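You operate a simulated robot arm through the tools that you are given. There is no shell and no other tool. Be economical: measure what you need, move in short steps, check, and stop when the job is done.

Carry out the task below with a simulated robot arm. There is one attempt and no reset: what you move stays moved.

JOB
Leak-check the green pick tip on the spigot block with the medium reference device.
Fine: fit the tip on the spigot, lay the device on its cup, vacuum on till 60 kPa or more, off again, device back; the tip stays on the spigot.

The check looks at the end state, three seconds after you hand in, the way a careful person would. Anything else that was tipped, shoved, dropped, spilled or broken makes it a failure.

ROBOT AND FRAMES
A 7-joint arm with a two-finger parallel gripper, fixed in place. Base frame: the origin is at the foot of the arm, x ahead of it, y to its left, z up; the work surface is at about z = 0.3. Units: cm, degrees, N and s.
With the tool pointing down near the work surface it reaches from about 24 to 62 cm from the base axis. Its first joint turns from -66.0 to 66.0 degrees. Payload 2.6 kg.
The TCP is the grasp point between the finger pads, 3 cm short of the fingertips. In the tool frame z runs along the fingers and y along their closing line. Largest opening 9.4 cm; finger width 2.8, thickness 1; the body of the gripper, 5 by 9.6 cm, starts 5.5 cm behind the TCP.
Orientation is that of the tool frame in the base frame, as a unit quaternion [x, y, z, w]. With the fingers straight down and closing along the base's y, the tool's x points along the base's -x, its y along +y and its z along -z.

CONTROLS
- The arm moves only by the tool step_arm. Its argument "rows" is a list that holds one entry, the list of rows, each a list of 6 numbers: the shift along the base's x, y, z in units of 200 mm (1.0 is 200 mm), then the turn, a rotation vector about the base's x, y, z in units of 60 degrees (1.0 is 60 degrees). In form: [[[tx, ty, tz, wx, wy, wz], ...]]. A call has 1 to 8 rows; each row is the pose to reach, as a shift and turn from the pose commanded when the call began. "grip" is the opening, from 0 (shut) to 1 (fully open), set as the call begins (left out, the last holds). A call with a number of a shift or a turn outside -1 to 1 is refused whole. A row lasts 0.2 s, in which the tool goes at most 5 cm and 8.6 degrees; a call with a longer step from one row to the next is refused whole, and so is a gripper value outside its range. A pose out of reach is approached as far as the arm can. The call stops where the force on the tool passes 40 N (or 10 N more than at its start, if that is more) or the arm is blocked; 0.2 s more then pass. The fingers move at their own pace (about 7.2 cm/s each) and stop on an object; they squeeze with about 42 N. The grip force told is the motor's: it shows also when the fingers shut on nothing. Time passes only in rows, and 0.2 s behind the last, so rows that repeat a pose let the fingers close. The reply holds the time, the measured pose of the TCP, the force on the tool along the base axes, the opening and the grip force, in the units named above and with some noise, with the torque about the TCP (base axes, N m) and any sound that the robot's microphone picked up.
- Cameras (640 x 400 px; columns grow to the right, rows downward): "scene" is fixed at [4.32, 44.76, 55.29]; the picture's right is [-0.65, -0.76, 0.00], its down [-0.51, 0.44, -0.74] and it looks along [0.56, -0.48, -0.67] (base axes); focal length 318 px, centre (320, 200). "wrist" rides on the gripper at [7.6, 1.4, -10.2] in the tool frame; the picture's right is [-0.18, 0.98, 0.00], its down [-0.75, -0.14, -0.64] and it looks along [-0.63, -0.12, 0.77] (tool axes); focal length 243 px, centre (320, 200). There is no depth. A picture from a camera that has moved, and an enlarged one, comes with that camera's place and axes in the base frame and with its lens.
- get_image(camera): a new picture of that camera. The clock stands still meanwhile.
- enlarge(camera, box): a new picture of the part [left, top, right, bottom] of that camera's present view, enlarged. The clock stands still meanwhile.
- job_done(): hands the job in; it is judged then, once.

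Work in short steps. Places have to be worked out from the pictures, the camera data and where the tool is seen: move nearer, look again, correct. Check each grasp and each placing, and mend what went wrong. You have 120 turns and 64 pictures in all, those below and enlarged ones among them. Open the gripper and draw the arm clear of the work before you hand the job in, unless the task says otherwise; then end with one line.

The tools are called after ">>>" as a command line: name --argument value ..., lists and objects as JSON in quotes. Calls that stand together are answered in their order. step_arm: Moves the arm, as the interface text tells. Its arguments: {"type":"object","properties":{"rows":{"type":"array","items":{"type":"array","items":{"type":"array","items":{"type":"number"}}}},"grip":{"type":"number"}},"required":["rows"]} The other tools are called the same way: get_image (camera) takes a picture; enlarge (camera, box) takes an enlarged picture of a part of a camera's view; job_done () hands the job in.

At the start:

```text
t: 0.0
ee_pos: [34.79, 24.84, 34.17]
tool_rot: [0.0, 1.0, -0.001, 0.0]
ft_force: [-0.5, -0.2, 0.8]
moment: [-0.04, 0.02, -0.02]
gripper_width: 9.4
grasp_force: 0.0
```

scene: 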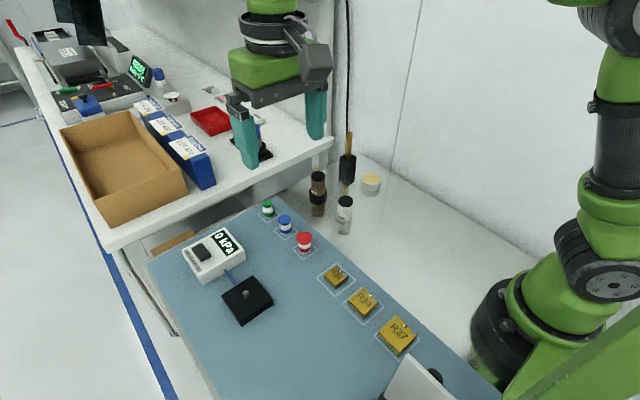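
wrist: 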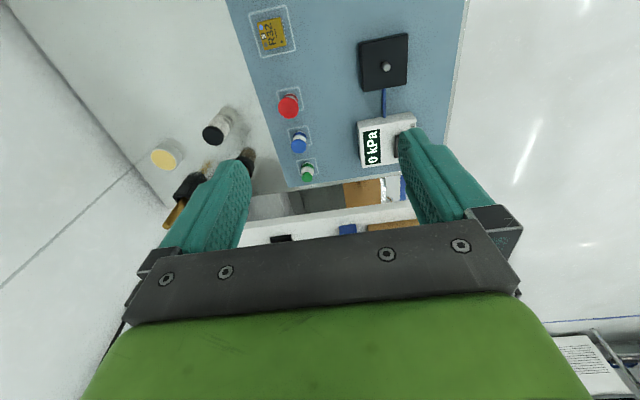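

The scene shows three tips (green, blue, red), the gauge box with a switch, the spigot block, and three yellow devices. I'll enlarge to read the details.

>>> enlarge --camera "scene" --box '[140, 180, 340, 340]'

>>> enlarge --camera "scene" --box '[300, 240, 440, 370]'

```text
2.50 times, centred on (240, 260) of scene
camera zoom: at [4.32, 44.76, 55.29], right [-0.65, -0.76, 0.0], down [-0.51, 0.44, -0.74], along [0.56, -0.48, -0.67], focal length 796 px, centre (520, 50)
```

zoom: 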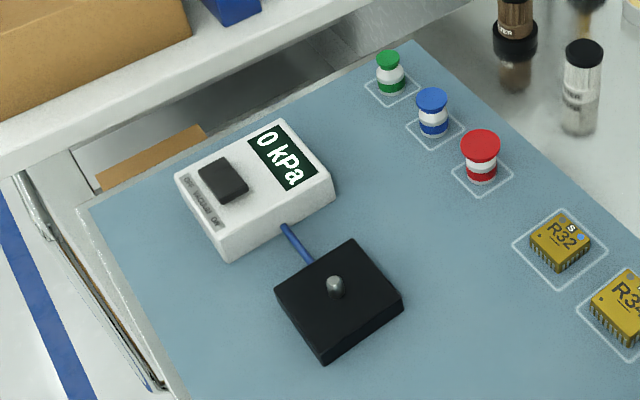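

```text
3.08 times, centred on (370, 305) of scene
camera zoom: at [4.32, 44.76, 55.29], right [-0.65, -0.76, 0.0], down [-0.51, 0.44, -0.74], along [0.56, -0.48, -0.67], focal length 980 px, centre (166, -123)
```

zoom: 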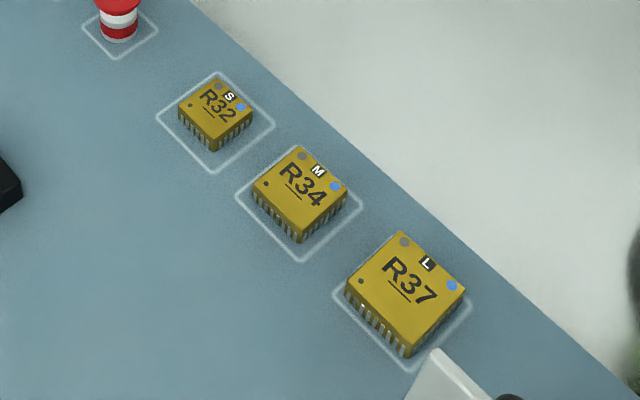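

Medium device is R34 (M) near (22.7, 18.3); green tip near (54.5, 18.4), spigot near (37.3, 34.5), switch near (51, 36.7). I move nearer to the tips to measure them and the raised shelf behind.

>>> step_arm --rows '[[[0.12, -0.06, -0.15, 0, 0, 0], [0.24, -0.12, -0.32, 0, 0, 0], [0.36, -0.18, -0.5, 0, 0, 0], [0.46, -0.24, -0.7, 0, 0, 0], [0.46, -0.24, -0.7, 0, 0, 0]]]'

>>> get_image --camera "wrist"

>>> get_image --camera "scene"

```text
t: 1.2
ee_pos: [44.01, 19.78, 19.89]
tool_rot: [0.0, 1.0, 0.0, 0.001]
ft_force: [-0.7, -0.2, 0.6]
moment: [0.02, 0.02, -0.01]
gripper_width: 9.41
grasp_force: 0.0
```

```text
59 pictures are left
camera wrist: at [36.24, 21.36, 30.18], right [0.18, 0.98, 0.0], down [0.75, -0.14, 0.64], along [0.63, -0.12, -0.77], focal length 243 px, centre (320, 200)
```

wrist: 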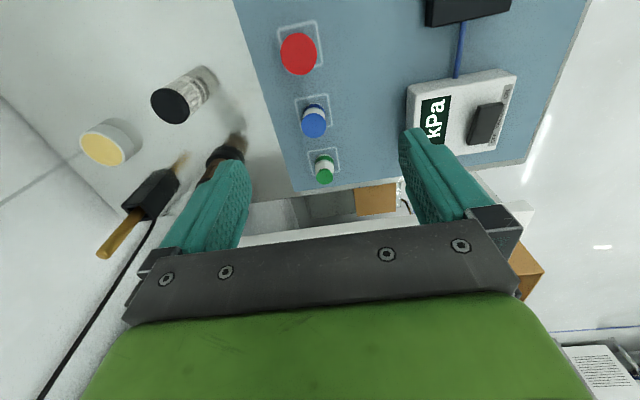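

```text
58 pictures are left
```

scene: 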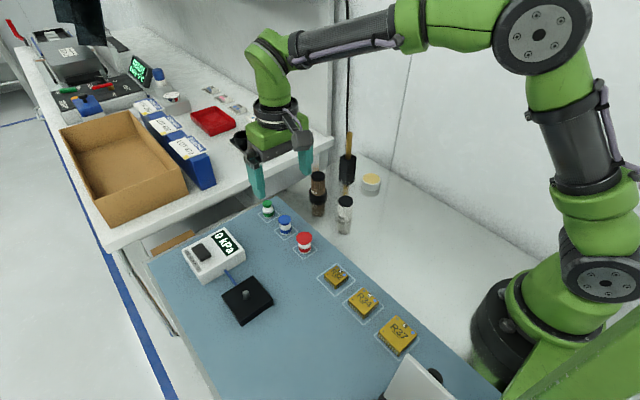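

The white bench behind triangulates to about table height at x≥67, so it isn't in the way. I'll enlarge on the tips.

>>> enlarge --camera "wrist" --box '[260, 20, 360, 200]'

>>> enlarge --camera "scene" --box '[245, 185, 325, 265]'

>>> enlarge --camera "scene" --box '[175, 220, 285, 330]'

```text
2.22 times, centred on (310, 110) of wrist
camera zoom: at [36.24, 21.36, 30.18], right [0.18, 0.98, 0.0], down [0.75, -0.14, 0.64], along [0.63, -0.12, -0.77], focal length 539 px, centre (342, 400)
```

zoom: 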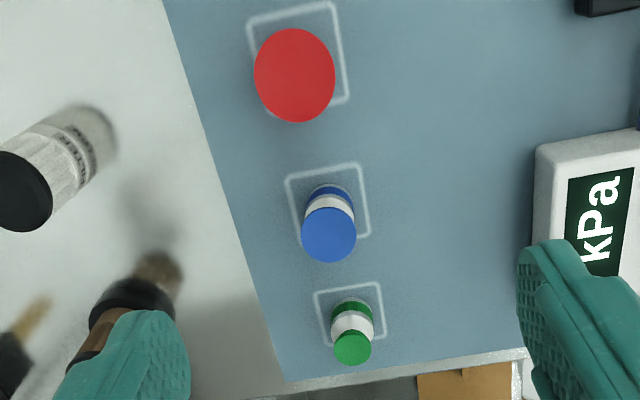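

```text
5.00 times, centred on (285, 225) of scene
camera zoom: at [4.32, 44.76, 55.29], right [-0.65, -0.76, 0.0], down [-0.51, 0.44, -0.74], along [0.56, -0.48, -0.67], focal length 1592 px, centre (495, 75)
```

zoom: 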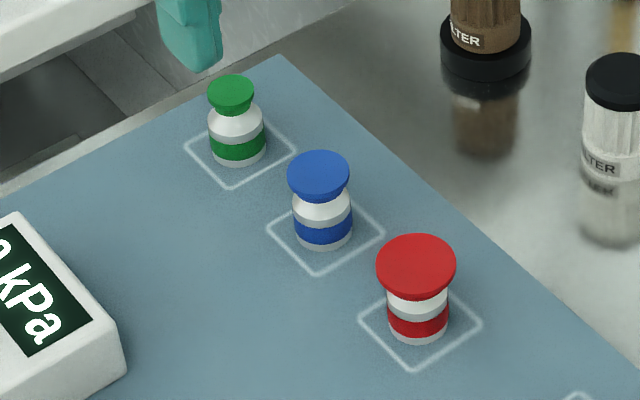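

```text
3.64 times, centred on (230, 275) of scene
camera zoom: at [4.32, 44.76, 55.29], right [-0.65, -0.76, 0.0], down [-0.51, 0.44, -0.74], along [0.56, -0.48, -0.67], focal length 1158 px, centre (647, -73)
```

zoom: 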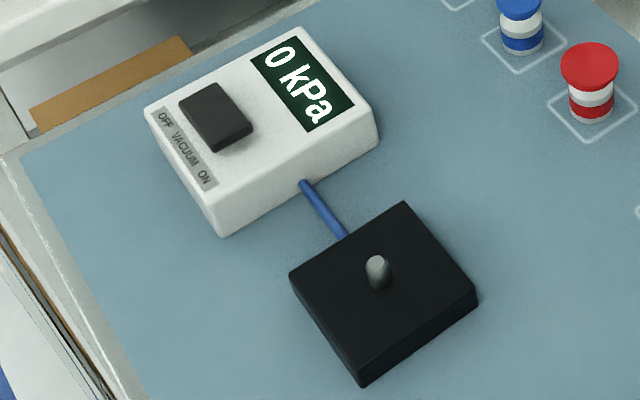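

Green tip: centre about (53.9, 18.6), top about z=3.8, body about 2.7 cm wide. I move above it with a narrower opening and check.

>>> step_arm --rows '[[[0.16, -0.02, -0.12, 0, 0, 0], [0.33, -0.04, -0.25, 0, 0, 0], [0.49, -0.065, -0.4, 0, 0, 0], [0.49, -0.065, -0.56, 0, 0, 0], [0.49, -0.065, -0.56, 0, 0, 0], [0.49, -0.065, -0.56, 0, 0, 0]]]' --grip 0.6

>>> get_image --camera "wrist"

>>> enlarge --camera "scene" --box '[225, 150, 325, 250]'

```text
t: 2.6
ee_pos: [53.84, 18.69, 8.89]
tool_rot: [0.001, 1.0, 0.0, 0.0]
ft_force: [-0.2, -0.5, 0.2]
moment: [0.02, 0.01, 0.02]
gripper_width: 5.64
grasp_force: 0.0
```

```text
54 pictures are left
camera wrist: at [46.13, 20.33, 19.18], right [0.18, 0.98, 0.0], down [0.75, -0.14, 0.64], along [0.63, -0.12, -0.77], focal length 243 px, centre (320, 200)
```

wrist: 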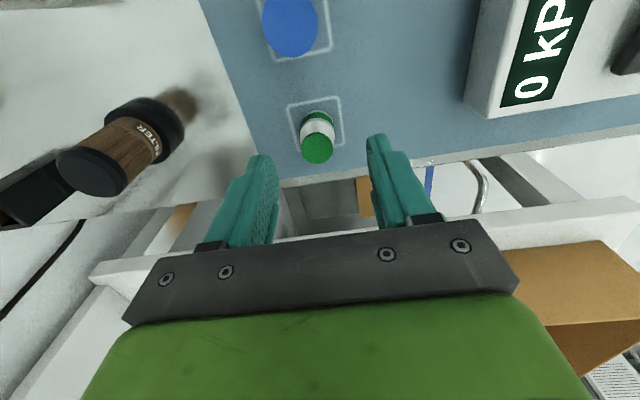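

```text
4.00 times, centred on (275, 200) of scene
camera zoom: at [4.32, 44.76, 55.29], right [-0.65, -0.76, 0.0], down [-0.51, 0.44, -0.74], along [0.56, -0.48, -0.67], focal length 1274 px, centre (500, 200)
```

zoom: 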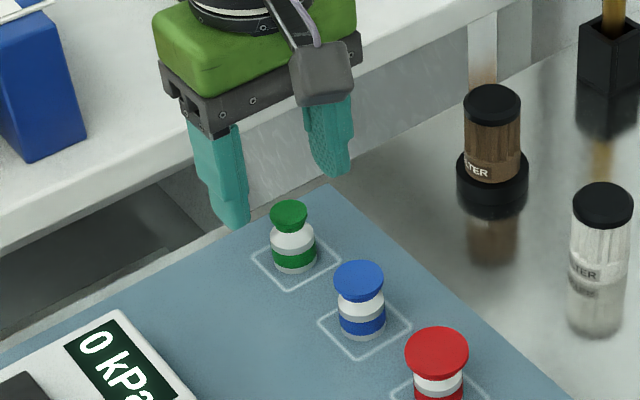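

The tip sits about 0.2 cm further in x and 0.35 cm less in y than the TCP. I shift that and go down so the fingertips come to about z=0.9.

>>> step_arm --rows '[[[0.01, -0.0175, -0.05, 0, 0, 0], [0.01, -0.0175, -0.12, 0, 0, 0], [0.01, -0.0175, -0.19, 0, 0, 0], [0.01, -0.0175, -0.25, 0, 0, 0], [0.01, -0.0175, -0.25, 0, 0, 0]]]'

>>> get_image --camera "wrist"

>>> enlarge --camera "scene" --box '[225, 150, 325, 250]'

```text
t: 3.8
ee_pos: [54.03, 18.31, 3.81]
tool_rot: [0.0, 1.0, 0.0, -0.001]
ft_force: [-0.5, -0.6, 0.3]
moment: [-0.04, -0.05, -0.01]
gripper_width: 5.65
grasp_force: 0.1
```

```text
52 pictures are left
camera wrist: at [46.37, 19.93, 14.18], right [0.18, 0.98, 0.0], down [0.75, -0.14, 0.64], along [0.63, -0.12, -0.77], focal length 243 px, centre (320, 200)
```

wrist: 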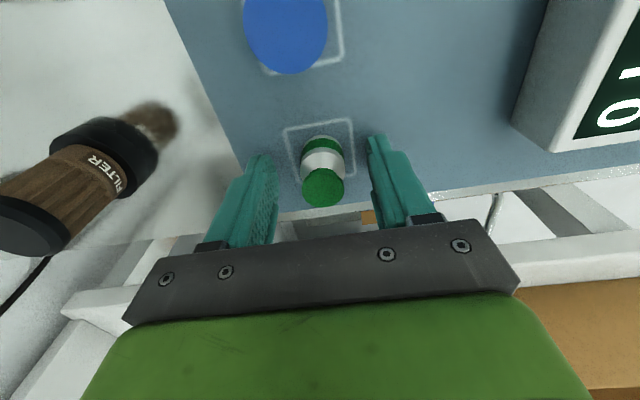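

```text
4.00 times, centred on (275, 200) of scene
camera zoom: at [4.32, 44.76, 55.29], right [-0.65, -0.76, 0.0], down [-0.51, 0.44, -0.74], along [0.56, -0.48, -0.67], focal length 1274 px, centre (500, 200)
```

zoom: 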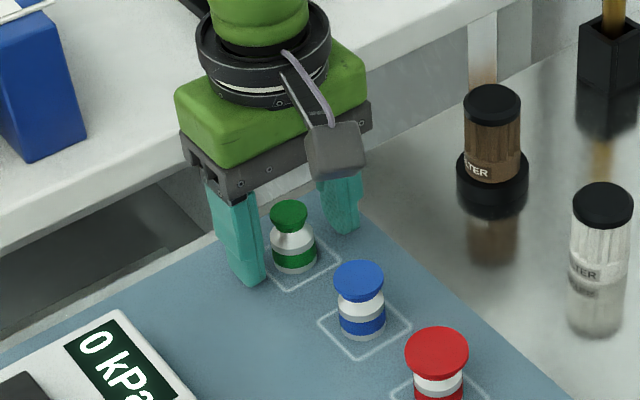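

Tip is centred exactly between the pads. Closing.

>>> step_arm --rows '[[[0, 0, 0, 0, 0, 0], [0, 0, 0, 0, 0, 0], [0, 0, 0, 0, 0, 0], [0, 0, 0, 0, 0, 0]]]' --grip 0.1

>>> step_arm --rows '[[[0, 0, 0.1, 0, 0, 0], [0, 0, 0.25, 0, 0, 0], [0, 0, 0.4, 0, 0, 0], [0, 0, 0.4, 0, 0, 0]]]'

>>> get_image --camera "wrist"

```text
t: 4.8
ee_pos: [54.0, 18.34, 3.85]
tool_rot: [0.0, 1.0, 0.0, 0.0]
ft_force: [1.7, -0.8, -0.3]
moment: [-0.03, 0.02, 0.0]
gripper_width: 2.45
grasp_force: 41.8
```

```text
t: 5.8
ee_pos: [53.93, 18.27, 11.95]
tool_rot: [-0.001, 1.0, 0.0, 0.0]
ft_force: [-0.6, -0.5, -1.1]
moment: [0.0, 0.01, -0.01]
gripper_width: 2.48
grasp_force: 42.1
```

```text
50 pictures are left
camera wrist: at [46.31, 19.89, 22.25], right [0.18, 0.98, 0.0], down [0.75, -0.14, 0.64], along [0.63, -0.12, -0.77], focal length 243 px, centre (320, 200)
```

wrist: 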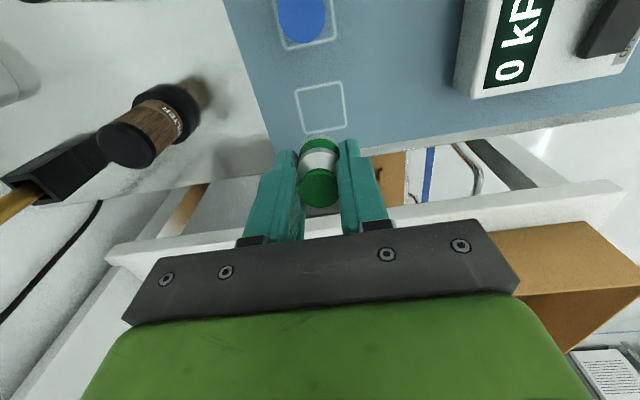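

Grasp is firm and the tip is upright. I carry it high toward the spigot block to look from near.

>>> step_arm --rows '[[[-0.1, 0.09, 0.12, 0, 0, 0], [-0.25, 0.21, 0.2, 0, 0, 0], [-0.4, 0.34, 0.2, 0, 0, 0], [-0.55, 0.47, 0.2, 0, 0, 0], [-0.7, 0.6, 0.2, 0, 0, 0], [-0.83, 0.72, 0.2, 0, 0, 0], [-0.9, 0.77, 0.2, 0, 0, 0], [-0.9, 0.77, 0.2, 0, 0, 0]]]'

>>> get_image --camera "wrist"

>>> get_image --camera "scene"

```text
t: 7.6
ee_pos: [35.87, 33.61, 15.79]
tool_rot: [0.0, 1.0, 0.001, 0.001]
ft_force: [0.3, 0.2, -0.3]
moment: [0.02, -0.01, -0.02]
gripper_width: 2.44
grasp_force: 41.8
```

```text
49 pictures are left
camera wrist: at [28.19, 35.22, 26.17], right [0.18, 0.98, 0.0], down [0.75, -0.14, 0.64], along [0.63, -0.12, -0.77], focal length 243 px, centre (320, 200)
```

wrist: 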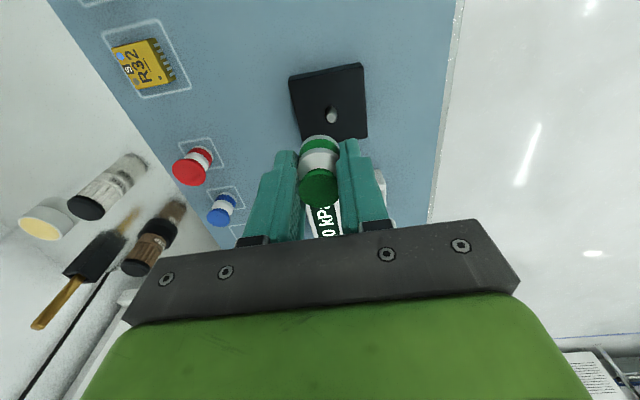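

```text
48 pictures are left
```

scene: 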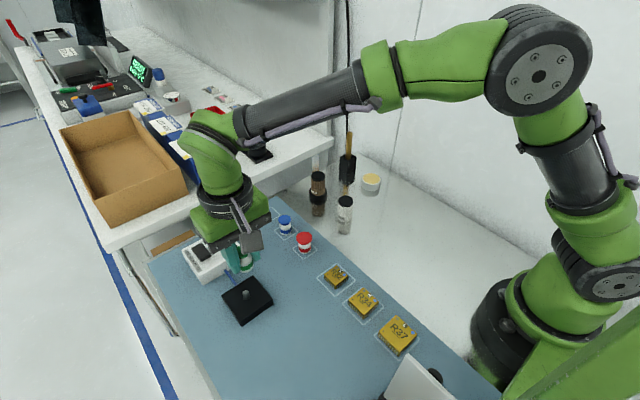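

>>> enlarge --camera "wrist" --box '[270, 50, 390, 220]'

>>> enlarge --camera "scene" --box '[205, 230, 295, 330]'

```text
2.35 times, centred on (330, 135) of wrist
camera zoom: at [28.19, 35.22, 26.17], right [0.18, 0.98, 0.0], down [0.75, -0.14, 0.64], along [0.63, -0.12, -0.77], focal length 571 px, centre (296, 353)
```

zoom: 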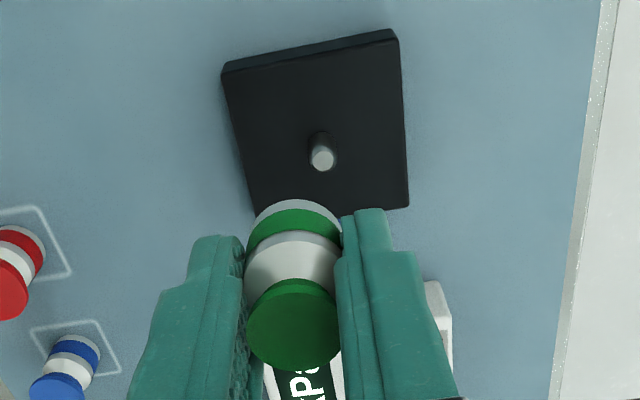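

```text
4.00 times, centred on (250, 280) of scene
camera zoom: at [4.31, 44.76, 55.29], right [-0.65, -0.76, 0.0], down [-0.51, 0.44, -0.74], along [0.56, -0.48, -0.67], focal length 1274 px, centre (600, -120)
```

zoom: 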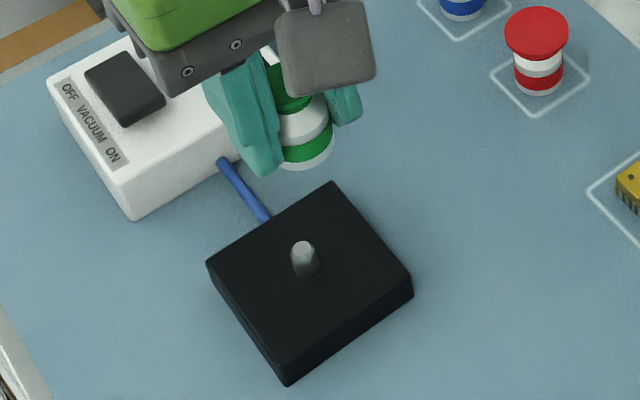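

Spigot axis works out near (36.85, 34.55) with its top at z≈3.8. I move the tip over it with about 1.2 cm to spare and recheck.

>>> step_arm --rows '[[[0.02, 0.015, -0.1, 0, 0, 0], [0.04, 0.03, -0.22, 0, 0, 0], [0.053, 0.0375, -0.32, 0, 0, 0], [0.053, 0.0375, -0.36, 0, 0, 0], [0.053, 0.0375, -0.36, 0, 0, 0]]]'

>>> enlarge --camera "wrist" --box '[260, 70, 380, 220]'

>>> enlarge --camera "scene" --box '[205, 230, 295, 330]'

```text
t: 8.8
ee_pos: [37.08, 34.52, 8.66]
tool_rot: [0.0, 1.0, 0.0, 0.0]
ft_force: [0.6, 0.2, -0.4]
moment: [0.04, 0.03, -0.02]
gripper_width: 2.47
grasp_force: 42.4
```

```text
2.67 times, centred on (320, 145) of wrist
camera zoom: at [29.35, 36.06, 18.93], right [0.18, 0.98, 0.0], down [0.75, -0.14, 0.64], along [0.63, -0.12, -0.77], focal length 647 px, centre (320, 347)
```

zoom: 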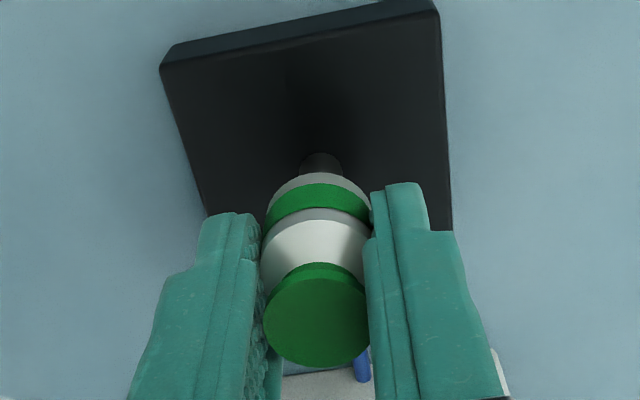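

```text
4.00 times, centred on (250, 280) of scene
camera zoom: at [4.32, 44.76, 55.29], right [-0.65, -0.76, 0.0], down [-0.51, 0.44, -0.74], along [0.56, -0.48, -0.67], focal length 1274 px, centre (600, -120)
```

zoom: 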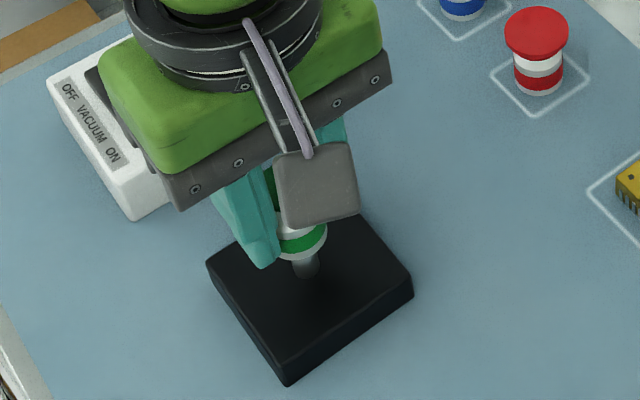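

Tip and spigot axes agree within about 1 mm in both views. I lower in small steps and watch the force.

>>> step_arm --rows '[[[-0.003, 0.001, -0.02, 0, 0, 0], [-0.003, 0.001, -0.04, 0, 0, 0], [-0.003, 0.001, -0.06, 0, 0, 0], [-0.003, 0.001, -0.08, 0, 0, 0], [-0.003, 0.001, -0.09, 0, 0, 0], [-0.003, 0.001, -0.1, 0, 0, 0]]]'

>>> enlarge --camera "scene" --box '[205, 230, 295, 330]'

```text
t: 10.2
ee_pos: [36.91, 34.41, 6.55]
tool_rot: [-0.001, 1.0, 0.0, 0.001]
ft_force: [-0.7, -0.3, 0.1]
moment: [-0.01, -0.01, -0.02]
gripper_width: 2.45
grasp_force: 41.9
```

```text
4.00 times, centred on (250, 280) of scene
camera zoom: at [4.32, 44.76, 55.29], right [-0.65, -0.76, 0.0], down [-0.51, 0.44, -0.74], along [0.56, -0.48, -0.67], focal length 1274 px, centre (600, -120)
```

zoom: 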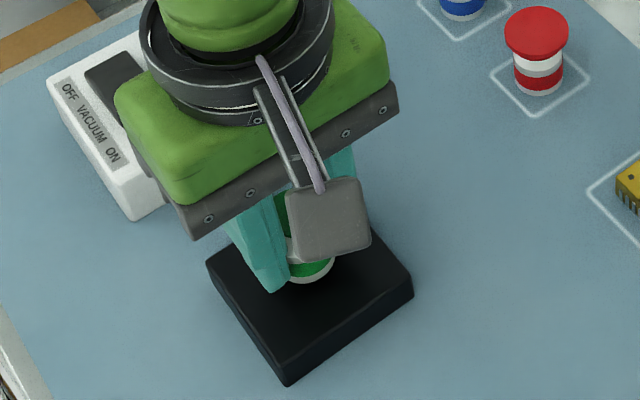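

No contact force and the tip is now sleeved over the spigot. Continuing down until it seats.

>>> step_arm --rows '[[[0, 0, -0.01, 0, 0, 0], [0, 0, -0.02, 0, 0, 0], [0, 0, -0.03, 0, 0, 0], [0, 0, -0.04, 0, 0, 0], [0, 0, -0.05, 0, 0, 0], [0, 0, -0.06, 0, 0, 0], [0, 0, -0.07, 0, 0, 0]]]'

>>> enlarge --camera "scene" --box '[205, 230, 295, 330]'

```text
t: 11.8
ee_pos: [37.12, 34.42, 5.5]
tool_rot: [0.0, 1.0, 0.001, 0.002]
ft_force: [-0.7, -1.8, 27.8]
moment: [-0.27, 0.04, 0.0]
gripper_width: 2.51
grasp_force: 41.8
```

```text
4.00 times, centred on (250, 280) of scene
camera zoom: at [4.3, 44.75, 55.3], right [-0.65, -0.76, 0.0], down [-0.51, 0.44, -0.74], along [0.56, -0.48, -0.67], focal length 1274 px, centre (600, -120)
```

zoom: 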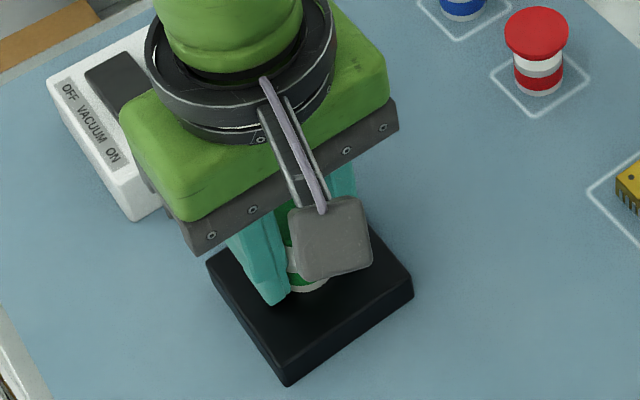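

28 N contact at the expected height of the block top: it's seated. I release, rise and look.

>>> step_arm --rows '[[[0, 0, 0, 0, 0, 0], [0, 0, 0, 0, 0, 0], [0, 0, 0, 0, 0, 0], [0, 0, 0.1, 0, 0, 0], [0, 0, 0.25, 0, 0, 0], [-0.12, 0, 0.45, 0, 0, 0], [-0.25, 0, 0.6, 0, 0, 0], [-0.25, 0, 0.6, 0, 0, 0]]]' --grip 0.55

>>> enlarge --camera "scene" --box '[205, 230, 295, 330]'

>>> get_image --camera "wrist"

```text
t: 13.6
ee_pos: [32.01, 34.51, 17.33]
tool_rot: [-0.001, 1.0, 0.0, 0.0]
ft_force: [0.0, -0.7, 0.9]
moment: [-0.01, 0.02, 0.01]
gripper_width: 5.15
grasp_force: 0.0
```

```text
4.00 times, centred on (250, 280) of scene
camera zoom: at [4.31, 44.76, 55.29], right [-0.65, -0.76, 0.0], down [-0.51, 0.44, -0.74], along [0.56, -0.48, -0.67], focal length 1274 px, centre (600, -120)
```

zoom: 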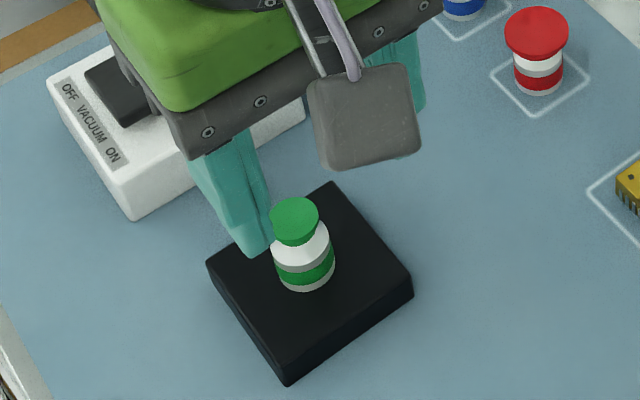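

```text
40 pictures are left
camera wrist: at [24.42, 36.14, 27.58], right [0.18, 0.98, 0.0], down [0.75, -0.14, 0.64], along [0.63, -0.12, -0.77], focal length 243 px, centre (320, 200)
```

wrist: 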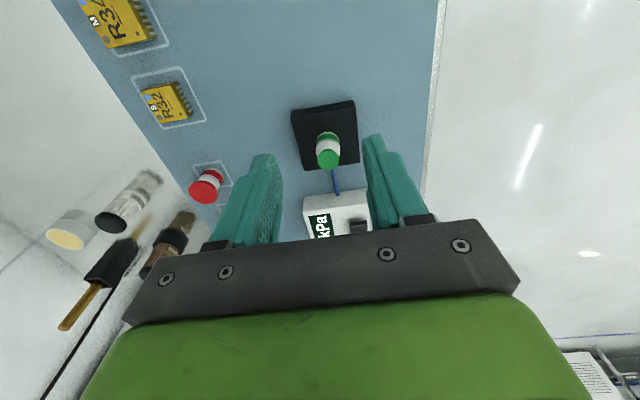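

Tip stands upright on the spigot; I check closely for a gap beneath it.

>>> enlarge --camera "scene" --box '[252, 270, 302, 306]'

>>> enlarge --camera "scene" --box '[255, 270, 315, 330]'

>>> enlarge --camera "wrist" --box '[285, 90, 370, 240]'

```text
11.11 times, centred on (277, 288) of scene
camera zoom: at [4.31, 44.76, 55.29], right [-0.65, -0.76, 0.0], down [-0.51, 0.44, -0.74], along [0.56, -0.48, -0.67], focal length 3538 px, centre (798, -778)
```

zoom: 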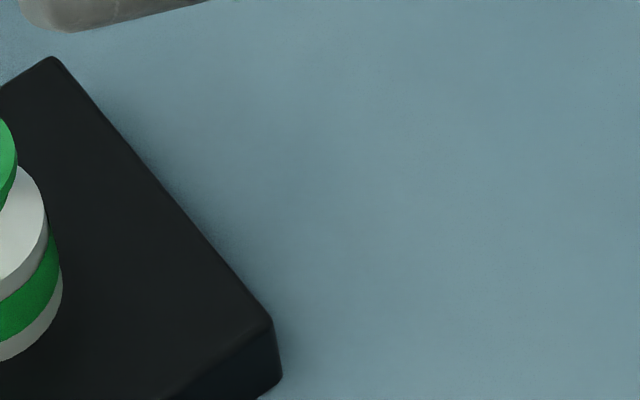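

```text
6.67 times, centred on (285, 300) of scene
camera zoom: at [4.31, 44.76, 55.29], right [-0.65, -0.76, 0.0], down [-0.51, 0.44, -0.74], along [0.56, -0.48, -0.67], focal length 2123 px, centre (553, -467)
```

zoom: 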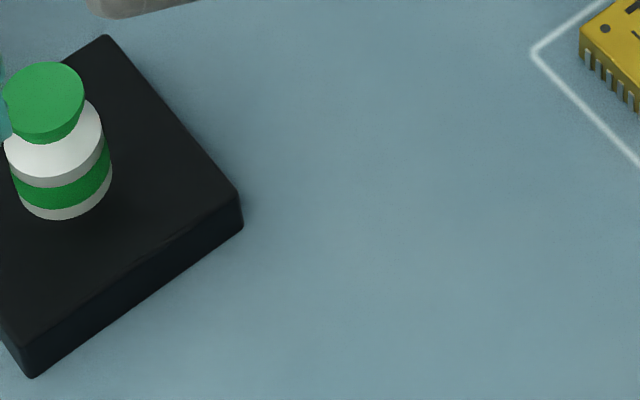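

```text
2.67 times, centred on (328, 165) of wrist
camera zoom: at [24.42, 36.14, 27.58], right [0.18, 0.98, 0.0], down [0.75, -0.14, 0.64], along [0.63, -0.12, -0.77], focal length 647 px, centre (300, 293)
```

zoom: 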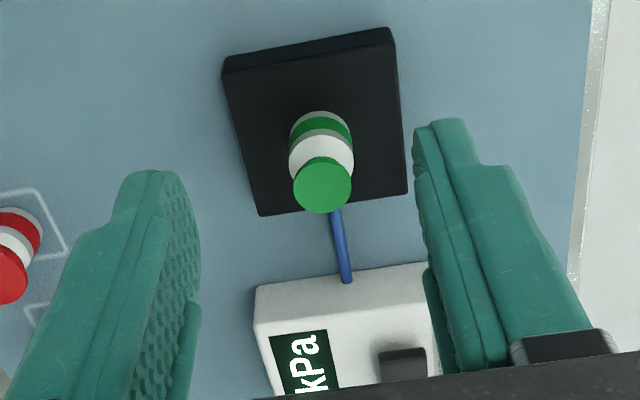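

Measurements from both views put the tip's base at the block top, so it is seated. Now I go over to R34 with a wide opening to look at it.

>>> step_arm --rows '[[[-0.12, -0.16, 0, 0, 0, 0], [-0.24, -0.32, 0, 0, 0, 0], [-0.36, -0.48, 0, 0, 0, 0], [-0.48, -0.64, 0, 0, 0, 0], [-0.56, -0.78, 0, 0, 0, 0], [-0.56, -0.78, 0, 0, 0, 0], [-0.56, -0.78, 0, 0, 0, 0]]]' --grip 0.65

>>> get_image --camera "wrist"

>>> get_image --camera "scene"

```text
t: 15.2
ee_pos: [20.74, 19.18, 17.17]
tool_rot: [-0.001, 1.0, 0.001, 0.0]
ft_force: [0.1, 1.3, -0.1]
moment: [-0.03, 0.02, -0.05]
gripper_width: 6.08
grasp_force: 0.1
```

```text
36 pictures are left
camera wrist: at [13.19, 20.62, 27.47], right [0.18, 0.98, 0.0], down [0.75, -0.14, 0.64], along [0.63, -0.12, -0.77], focal length 243 px, centre (320, 200)
```

wrist: 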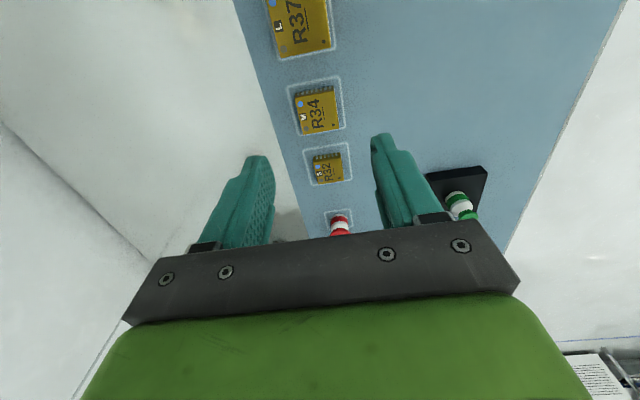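

```text
35 pictures are left
```

scene: 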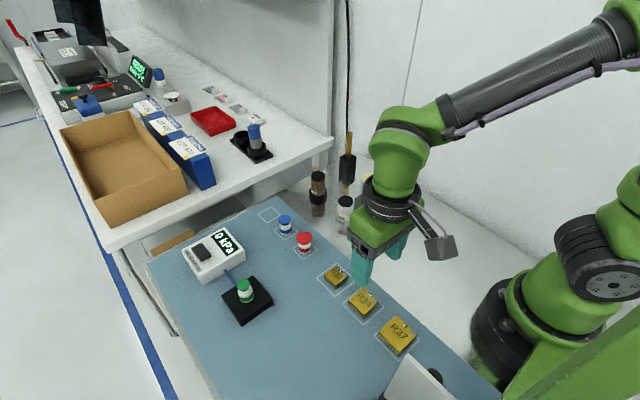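

R34 is in view; I enlarge to get its centre, size and pin layout.

>>> enlarge --camera "wrist" --box '[280, 70, 360, 140]'

>>> enlarge --camera "scene" --box '[335, 270, 395, 330]'

```text
5.71 times, centred on (320, 105) of wrist
camera zoom: at [13.19, 20.62, 27.47], right [0.18, 0.98, 0.0], down [0.75, -0.14, 0.64], along [0.63, -0.12, -0.77], focal length 1386 px, centre (320, 743)
```

zoom: 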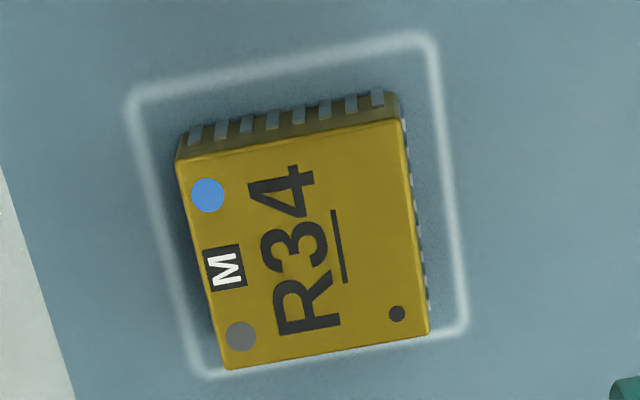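

```text
6.67 times, centred on (365, 300) of scene
camera zoom: at [4.31, 44.76, 55.29], right [-0.65, -0.76, 0.0], down [-0.51, 0.44, -0.74], along [0.56, -0.48, -0.67], focal length 2123 px, centre (20, -467)
```

zoom: 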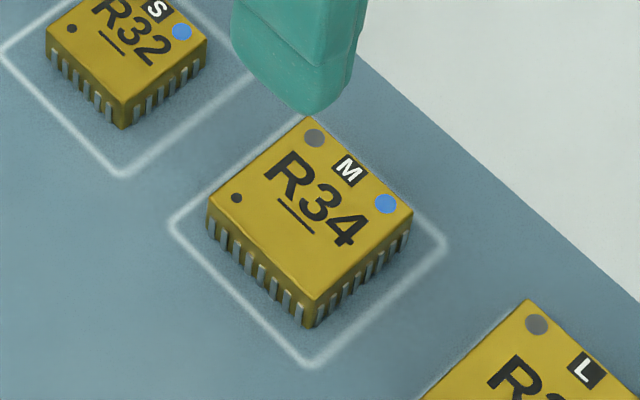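

R34 is a 4.05 cm square, axis-aligned, centred at about (22.57, 18.58), top z≈1.8. I move above it and check alignment.

>>> step_arm --rows '[[[0.05, -0.02, -0.1, 0, 0, 0], [0.089, -0.031, -0.25, 0, 0, 0], [0.089, -0.031, -0.4, 0, 0, 0], [0.089, -0.031, -0.52, 0, 0, 0], [0.089, -0.031, -0.52, 0, 0, 0], [0.089, -0.031, -0.52, 0, 0, 0]]]'

>>> get_image --camera "wrist"

```text
t: 16.6
ee_pos: [22.73, 18.13, 6.98]
tool_rot: [0.0, 1.0, 0.0, 0.001]
ft_force: [-0.7, -0.1, -0.4]
moment: [-0.02, -0.02, 0.0]
gripper_width: 6.1
grasp_force: 0.1
```

```text
32 pictures are left
camera wrist: at [14.98, 19.78, 17.16], right [0.18, 0.98, 0.0], down [0.75, -0.14, 0.64], along [0.63, -0.12, -0.77], focal length 243 px, centre (320, 200)
```

wrist: 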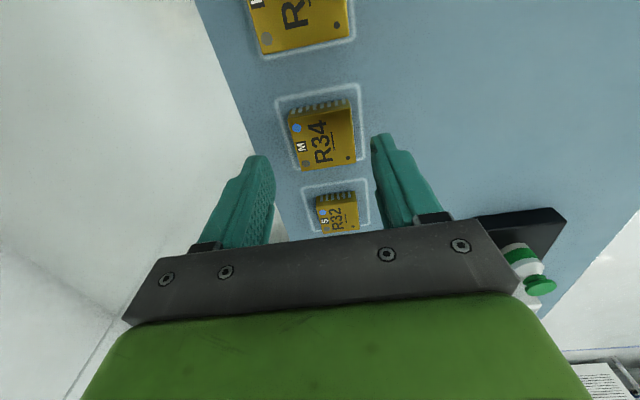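

Device centre is slightly off: about -0.2 in x, +0.13 in y. I correct and descend.

>>> step_arm --rows '[[[-0.01, 0.0065, -0.04, 0, 0, 0], [-0.01, 0.0065, -0.09, 0, 0, 0], [-0.01, 0.0065, -0.14, 0, 0, 0], [-0.01, 0.0065, -0.155, 0, 0, 0], [-0.01, 0.0065, -0.155, 0, 0, 0]]]'

>>> get_image --camera "wrist"

>>> enlarge --camera "scene" --box '[320, 250, 420, 350]'

```text
t: 17.8
ee_pos: [22.4, 18.3, 3.75]
tool_rot: [0.0, 1.0, 0.0, 0.0]
ft_force: [1.1, 0.2, -0.6]
moment: [-0.01, -0.01, 0.0]
gripper_width: 6.1
grasp_force: 0.0
```

```text
31 pictures are left
camera wrist: at [14.73, 19.89, 14.07], right [0.18, 0.98, 0.0], down [0.75, -0.14, 0.64], along [0.63, -0.12, -0.77], focal length 243 px, centre (320, 200)
```

wrist: 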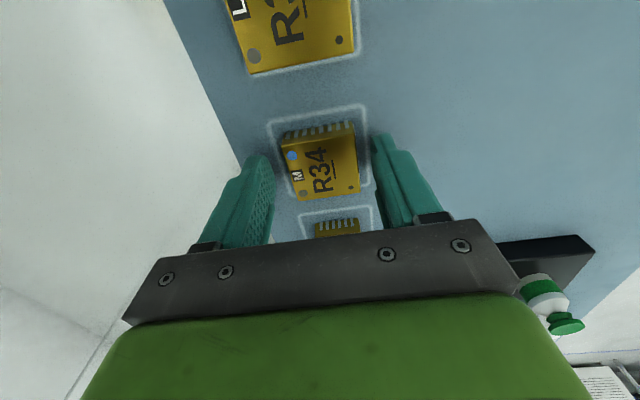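

```text
4.00 times, centred on (370, 300) of scene
camera zoom: at [4.32, 44.76, 55.29], right [-0.65, -0.76, 0.0], down [-0.51, 0.44, -0.74], along [0.56, -0.48, -0.67], focal length 1274 px, centre (120, -200)
```

zoom: 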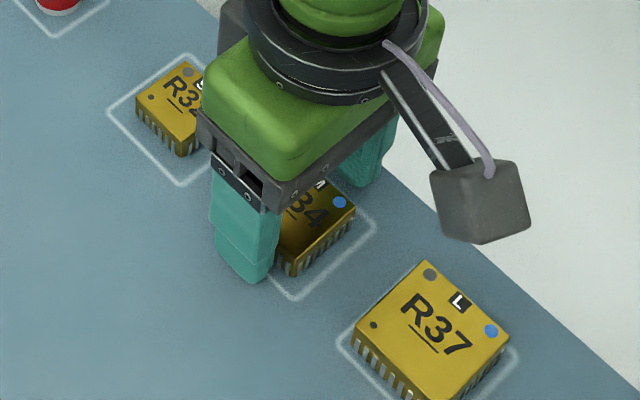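

Centred within 1 mm. Closing on it and lifting.

>>> step_arm --rows '[[[-0.003, 0.004, 0, 0, 0, 0], [-0.003, 0.004, 0, 0, 0, 0], [-0.003, 0.004, 0, 0, 0, 0], [-0.003, 0.004, 0, 0, 0, 0]]]' --grip 0.3

>>> step_arm --rows '[[[0, 0, 0.1, 0, 0, 0], [0, 0, 0.25, 0, 0, 0], [0, 0, 0.45, 0, 0, 0], [0, 0, 0.55, 0, 0, 0], [0, 0, 0.55, 0, 0, 0]]]'

>>> get_image --camera "wrist"

```text
t: 18.8
ee_pos: [22.15, 18.41, 3.81]
tool_rot: [0.0, 1.0, -0.001, -0.001]
ft_force: [0.0, 0.3, 0.6]
moment: [0.03, 0.0, -0.04]
gripper_width: 4.07
grasp_force: 42.0
```

```text
t: 20.0
ee_pos: [22.27, 18.31, 15.08]
tool_rot: [-0.001, 1.0, 0.0, 0.0]
ft_force: [-0.4, 0.2, -0.4]
moment: [0.0, -0.01, 0.0]
gripper_width: 4.07
grasp_force: 42.1
```

```text
29 pictures are left
camera wrist: at [14.56, 19.91, 25.32], right [0.18, 0.98, 0.0], down [0.75, -0.14, 0.64], along [0.63, -0.12, -0.77], focal length 243 px, centre (320, 200)
```

wrist: 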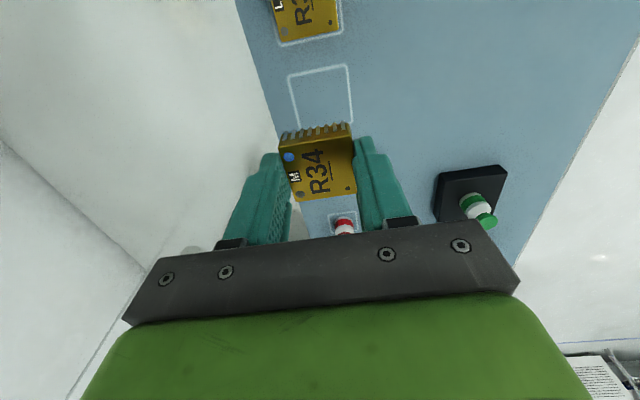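

R34 held flat and centred, marked square visible empty. Now carry it over the green cup at this height.

>>> step_arm --rows '[[[0.12, 0.13, 0, 0, 0, 0], [0.25, 0.27, 0, 0, 0, 0], [0.38, 0.41, 0, 0, 0, 0], [0.51, 0.55, 0, 0, 0, 0], [0.63, 0.69, 0, 0, 0, 0], [0.7365, 0.8005, 0, 0, 0, 0], [0.7365, 0.8005, -0.1, 0, 0, 0], [0.7365, 0.8005, -0.1, 0, 0, 0]]]'

>>> get_image --camera "wrist"

>>> enlarge --camera "scene" --box '[195, 220, 305, 330]'

```text
t: 21.8
ee_pos: [37.14, 34.57, 12.77]
tool_rot: [0.0, 1.0, 0.0, 0.0]
ft_force: [0.1, 0.7, 0.3]
moment: [0.0, -0.01, -0.01]
gripper_width: 4.1
grasp_force: 42.2
```

```text
28 pictures are left
camera wrist: at [29.44, 36.02, 23.1], right [0.18, 0.98, 0.0], down [0.75, -0.14, 0.64], along [0.63, -0.12, -0.77], focal length 243 px, centre (320, 200)
```

wrist: 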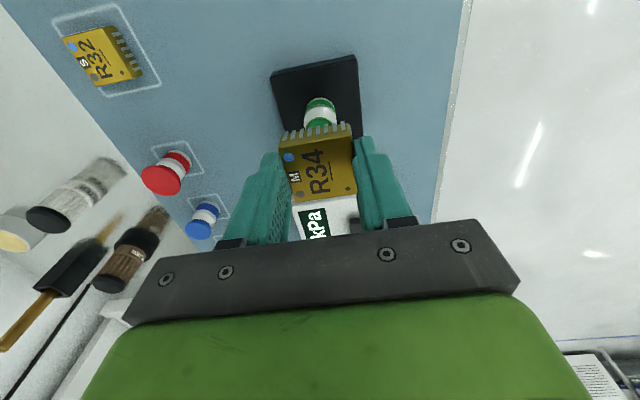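

```text
3.64 times, centred on (250, 275) of scene
camera zoom: at [4.32, 44.76, 55.29], right [-0.65, -0.76, 0.0], down [-0.51, 0.44, -0.74], along [0.56, -0.48, -0.67], focal length 1158 px, centre (574, -73)
```

zoom: 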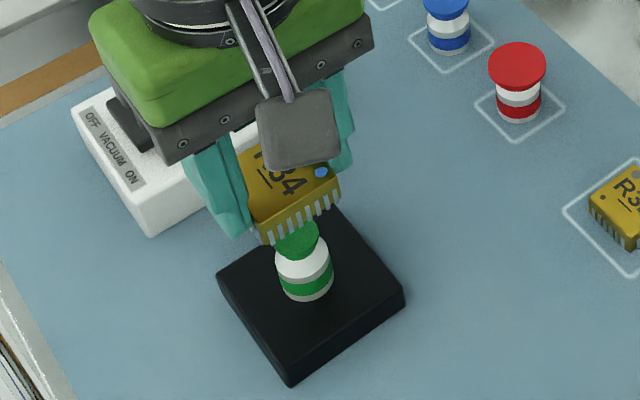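

Alignment looks right. I lower to just above the cup.

>>> step_arm --rows '[[[0, 0, -0.05, 0, 0, 0], [0, 0, -0.09, 0, 0, 0], [0, 0, -0.12, 0, 0, 0], [0, 0, -0.12, 0, 0, 0]]]'

>>> enlarge --camera "scene" --box '[215, 240, 285, 310]'

```text
t: 22.8
ee_pos: [37.08, 34.58, 10.22]
tool_rot: [0.001, 1.0, 0.0, 0.0]
ft_force: [0.3, -0.5, -0.4]
moment: [-0.02, 0.0, -0.02]
gripper_width: 4.08
grasp_force: 42.0
```

```text
5.71 times, centred on (250, 275) of scene
camera zoom: at [4.32, 44.76, 55.29], right [-0.65, -0.76, 0.0], down [-0.51, 0.44, -0.74], along [0.56, -0.48, -0.67], focal length 1820 px, centre (720, -229)
```

zoom: 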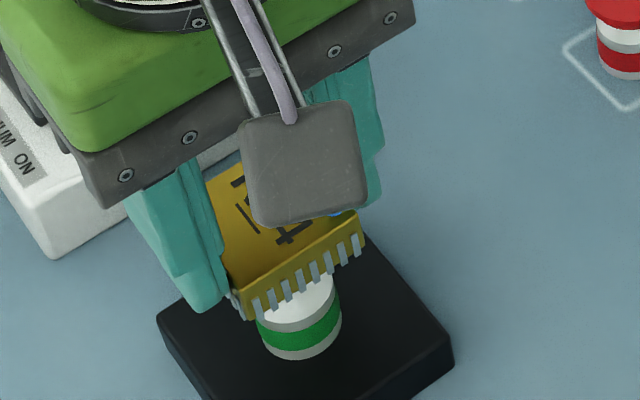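

No contact yet. Lowering in small steps.

>>> step_arm --rows '[[[0, 0, -0.006, 0, 0, 0], [0, 0, -0.012, 0, 0, 0], [0, 0, -0.012, 0, 0, 0]]]'

>>> step_arm --rows '[[[0, 0, -0.005, 0, 0, 0], [0, 0, -0.01, 0, 0, 0], [0, 0, -0.01, 0, 0, 0]]]'

```text
t: 23.6
ee_pos: [37.03, 34.4, 10.01]
tool_rot: [-0.002, 1.0, 0.0, 0.001]
ft_force: [-0.6, -0.2, -1.4]
moment: [0.0, -0.01, -0.02]
gripper_width: 4.1
grasp_force: 42.0
```

```text
t: 24.4
ee_pos: [37.0, 34.47, 9.83]
tool_rot: [-0.001, 1.0, 0.0, 0.0]
ft_force: [-0.7, 0.0, -0.6]
moment: [0.01, 0.0, -0.01]
gripper_width: 4.1
grasp_force: 41.5
```

>>> step_arm --rows '[[[0, 0, -0.005, 0, 0, 0], [0, 0, -0.01, 0, 0, 0], [0, 0, -0.01, 0, 0, 0]]]'

```text
t: 25.2
ee_pos: [37.09, 34.51, 9.79]
tool_rot: [0.0, 1.0, 0.0, 0.001]
ft_force: [-1.5, -1.0, 6.2]
moment: [-0.06, 0.02, -0.01]
gripper_width: 4.08
grasp_force: 42.1
```

First contact (about 6 N): the device rests on the cup. I open the fingers in place and rise straight up.

>>> step_arm --rows '[[[0, 0, 0, 0, 0, 0], [0, 0, 0, 0, 0, 0], [0, 0, 0, 0, 0, 0], [0, 0, 0, 0, 0, 0]]]' --grip 0.65

>>> step_arm --rows '[[[0, 0, 0.06, 0, 0, 0], [0, 0, 0.15, 0, 0, 0], [-0.1, 0, 0.3, 0, 0, 0], [-0.25, 0, 0.45, 0, 0, 0], [-0.25, 0, 0.45, 0, 0, 0]]]'

>>> enlarge --camera "wrist" --box '[260, 80, 400, 240]'

>>> enlarge --camera "scene" --box '[175, 220, 295, 330]'

```text
t: 26.2
ee_pos: [37.01, 34.55, 9.69]
tool_rot: [0.0, 1.0, 0.0, 0.001]
ft_force: [-0.2, -0.4, -0.1]
moment: [0.01, 0.02, -0.04]
gripper_width: 6.09
grasp_force: 0.1
```

```text
t: 27.4
ee_pos: [32.01, 34.53, 18.84]
tool_rot: [0.001, 1.0, 0.0, 0.0]
ft_force: [1.1, -0.4, -0.9]
moment: [-0.05, -0.01, 0.01]
gripper_width: 6.09
grasp_force: 0.0
```

```text
2.50 times, centred on (330, 160) of wrist
camera zoom: at [24.32, 36.1, 29.09], right [0.18, 0.98, 0.0], down [0.75, -0.14, 0.64], along [0.63, -0.12, -0.77], focal length 606 px, centre (295, 300)
```

zoom: 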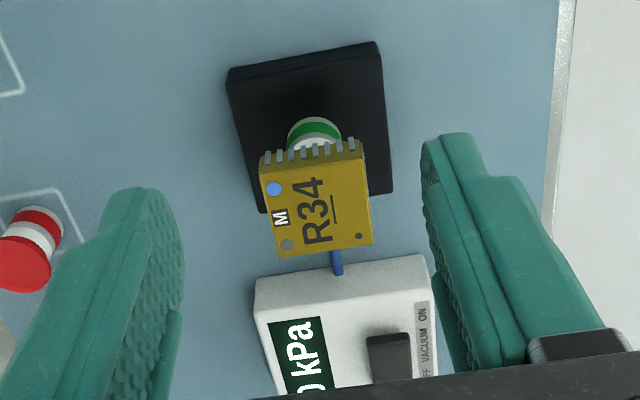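

```text
3.64 times, centred on (235, 275) of scene
camera zoom: at [4.31, 44.76, 55.29], right [-0.65, -0.76, 0.0], down [-0.51, 0.44, -0.74], along [0.56, -0.48, -0.67], focal length 1158 px, centre (629, -73)
```

zoom: 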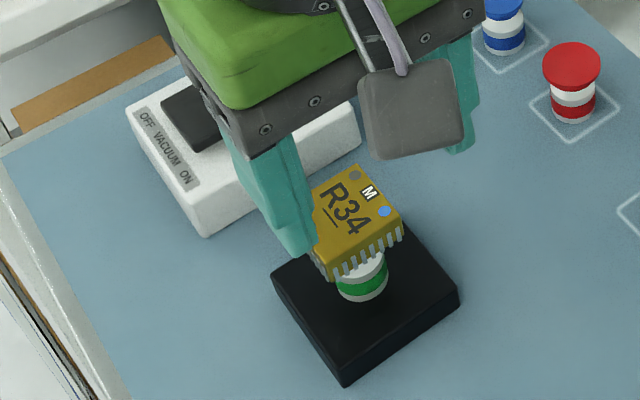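

Device lies flat and centred on the cup; gauge still 0. Rocker runs along x with ON at the nearer end; I go closer with shut fingers to look.

>>> step_arm --rows '[[[0.2, 0.03, 0, 0, 0, 0], [0.4, 0.06, 0, 0, 0, 0], [0.6, 0.09, 0, 0, 0, 0], [0.7, 0.11, -0.1, 0, 0, 0], [0.7, 0.11, -0.2, 0, 0, 0], [0.7, 0.11, -0.2, 0, 0, 0]]]' --grip 0.0

>>> get_image --camera "wrist"

>>> get_image --camera "scene"

```text
t: 28.8
ee_pos: [45.88, 36.71, 14.77]
tool_rot: [0.0, 1.0, 0.0, 0.0]
ft_force: [-0.6, 0.1, 0.0]
moment: [-0.01, -0.03, -0.05]
gripper_width: 0.0
grasp_force: 33.2
```

```text
23 pictures are left
camera wrist: at [38.26, 38.27, 25.02], right [0.18, 0.98, 0.0], down [0.75, -0.14, 0.64], along [0.63, -0.12, -0.77], focal length 243 px, centre (320, 200)
```

wrist: 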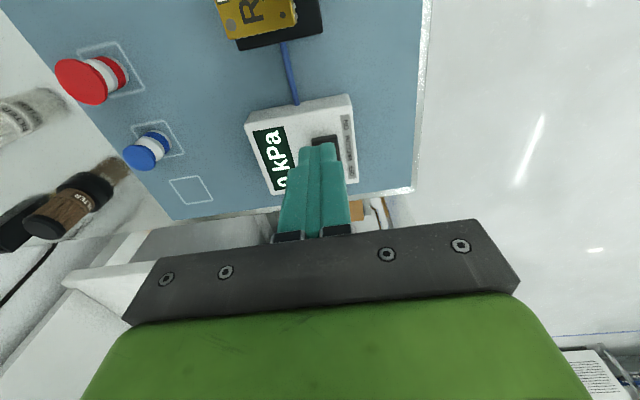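

```text
22 pictures are left
```

scene: 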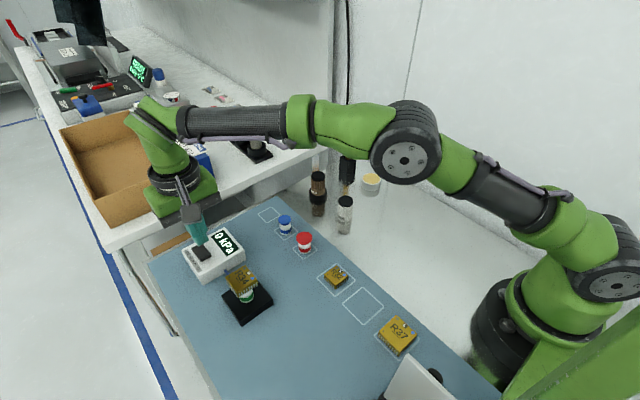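

>>> enlarge --camera "wrist" --box '[240, 90, 370, 200]'

>>> enlarge --camera "scene" --box '[175, 220, 265, 300]'

```text
3.64 times, centred on (305, 145) of wrist
camera zoom: at [38.26, 38.27, 25.02], right [0.18, 0.98, 0.0], down [0.75, -0.14, 0.64], along [0.63, -0.12, -0.77], focal length 882 px, centre (374, 400)
```

zoom: 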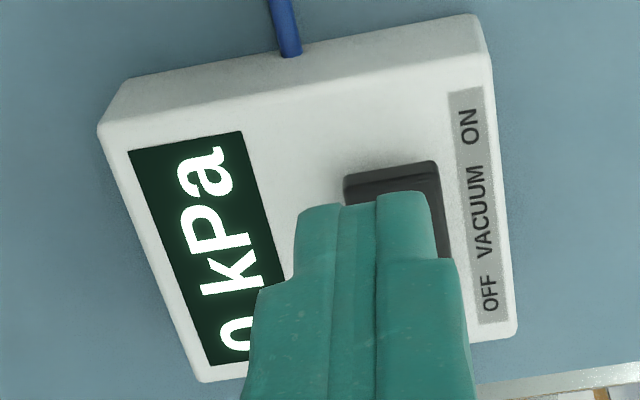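

```text
5.00 times, centred on (220, 260) of scene
camera zoom: at [4.32, 44.76, 55.29], right [-0.65, -0.76, 0.0], down [-0.51, 0.44, -0.74], along [0.56, -0.48, -0.67], focal length 1592 px, centre (820, -100)
```

zoom: 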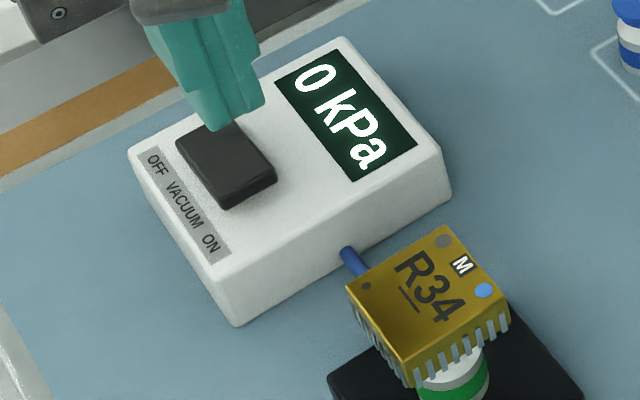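

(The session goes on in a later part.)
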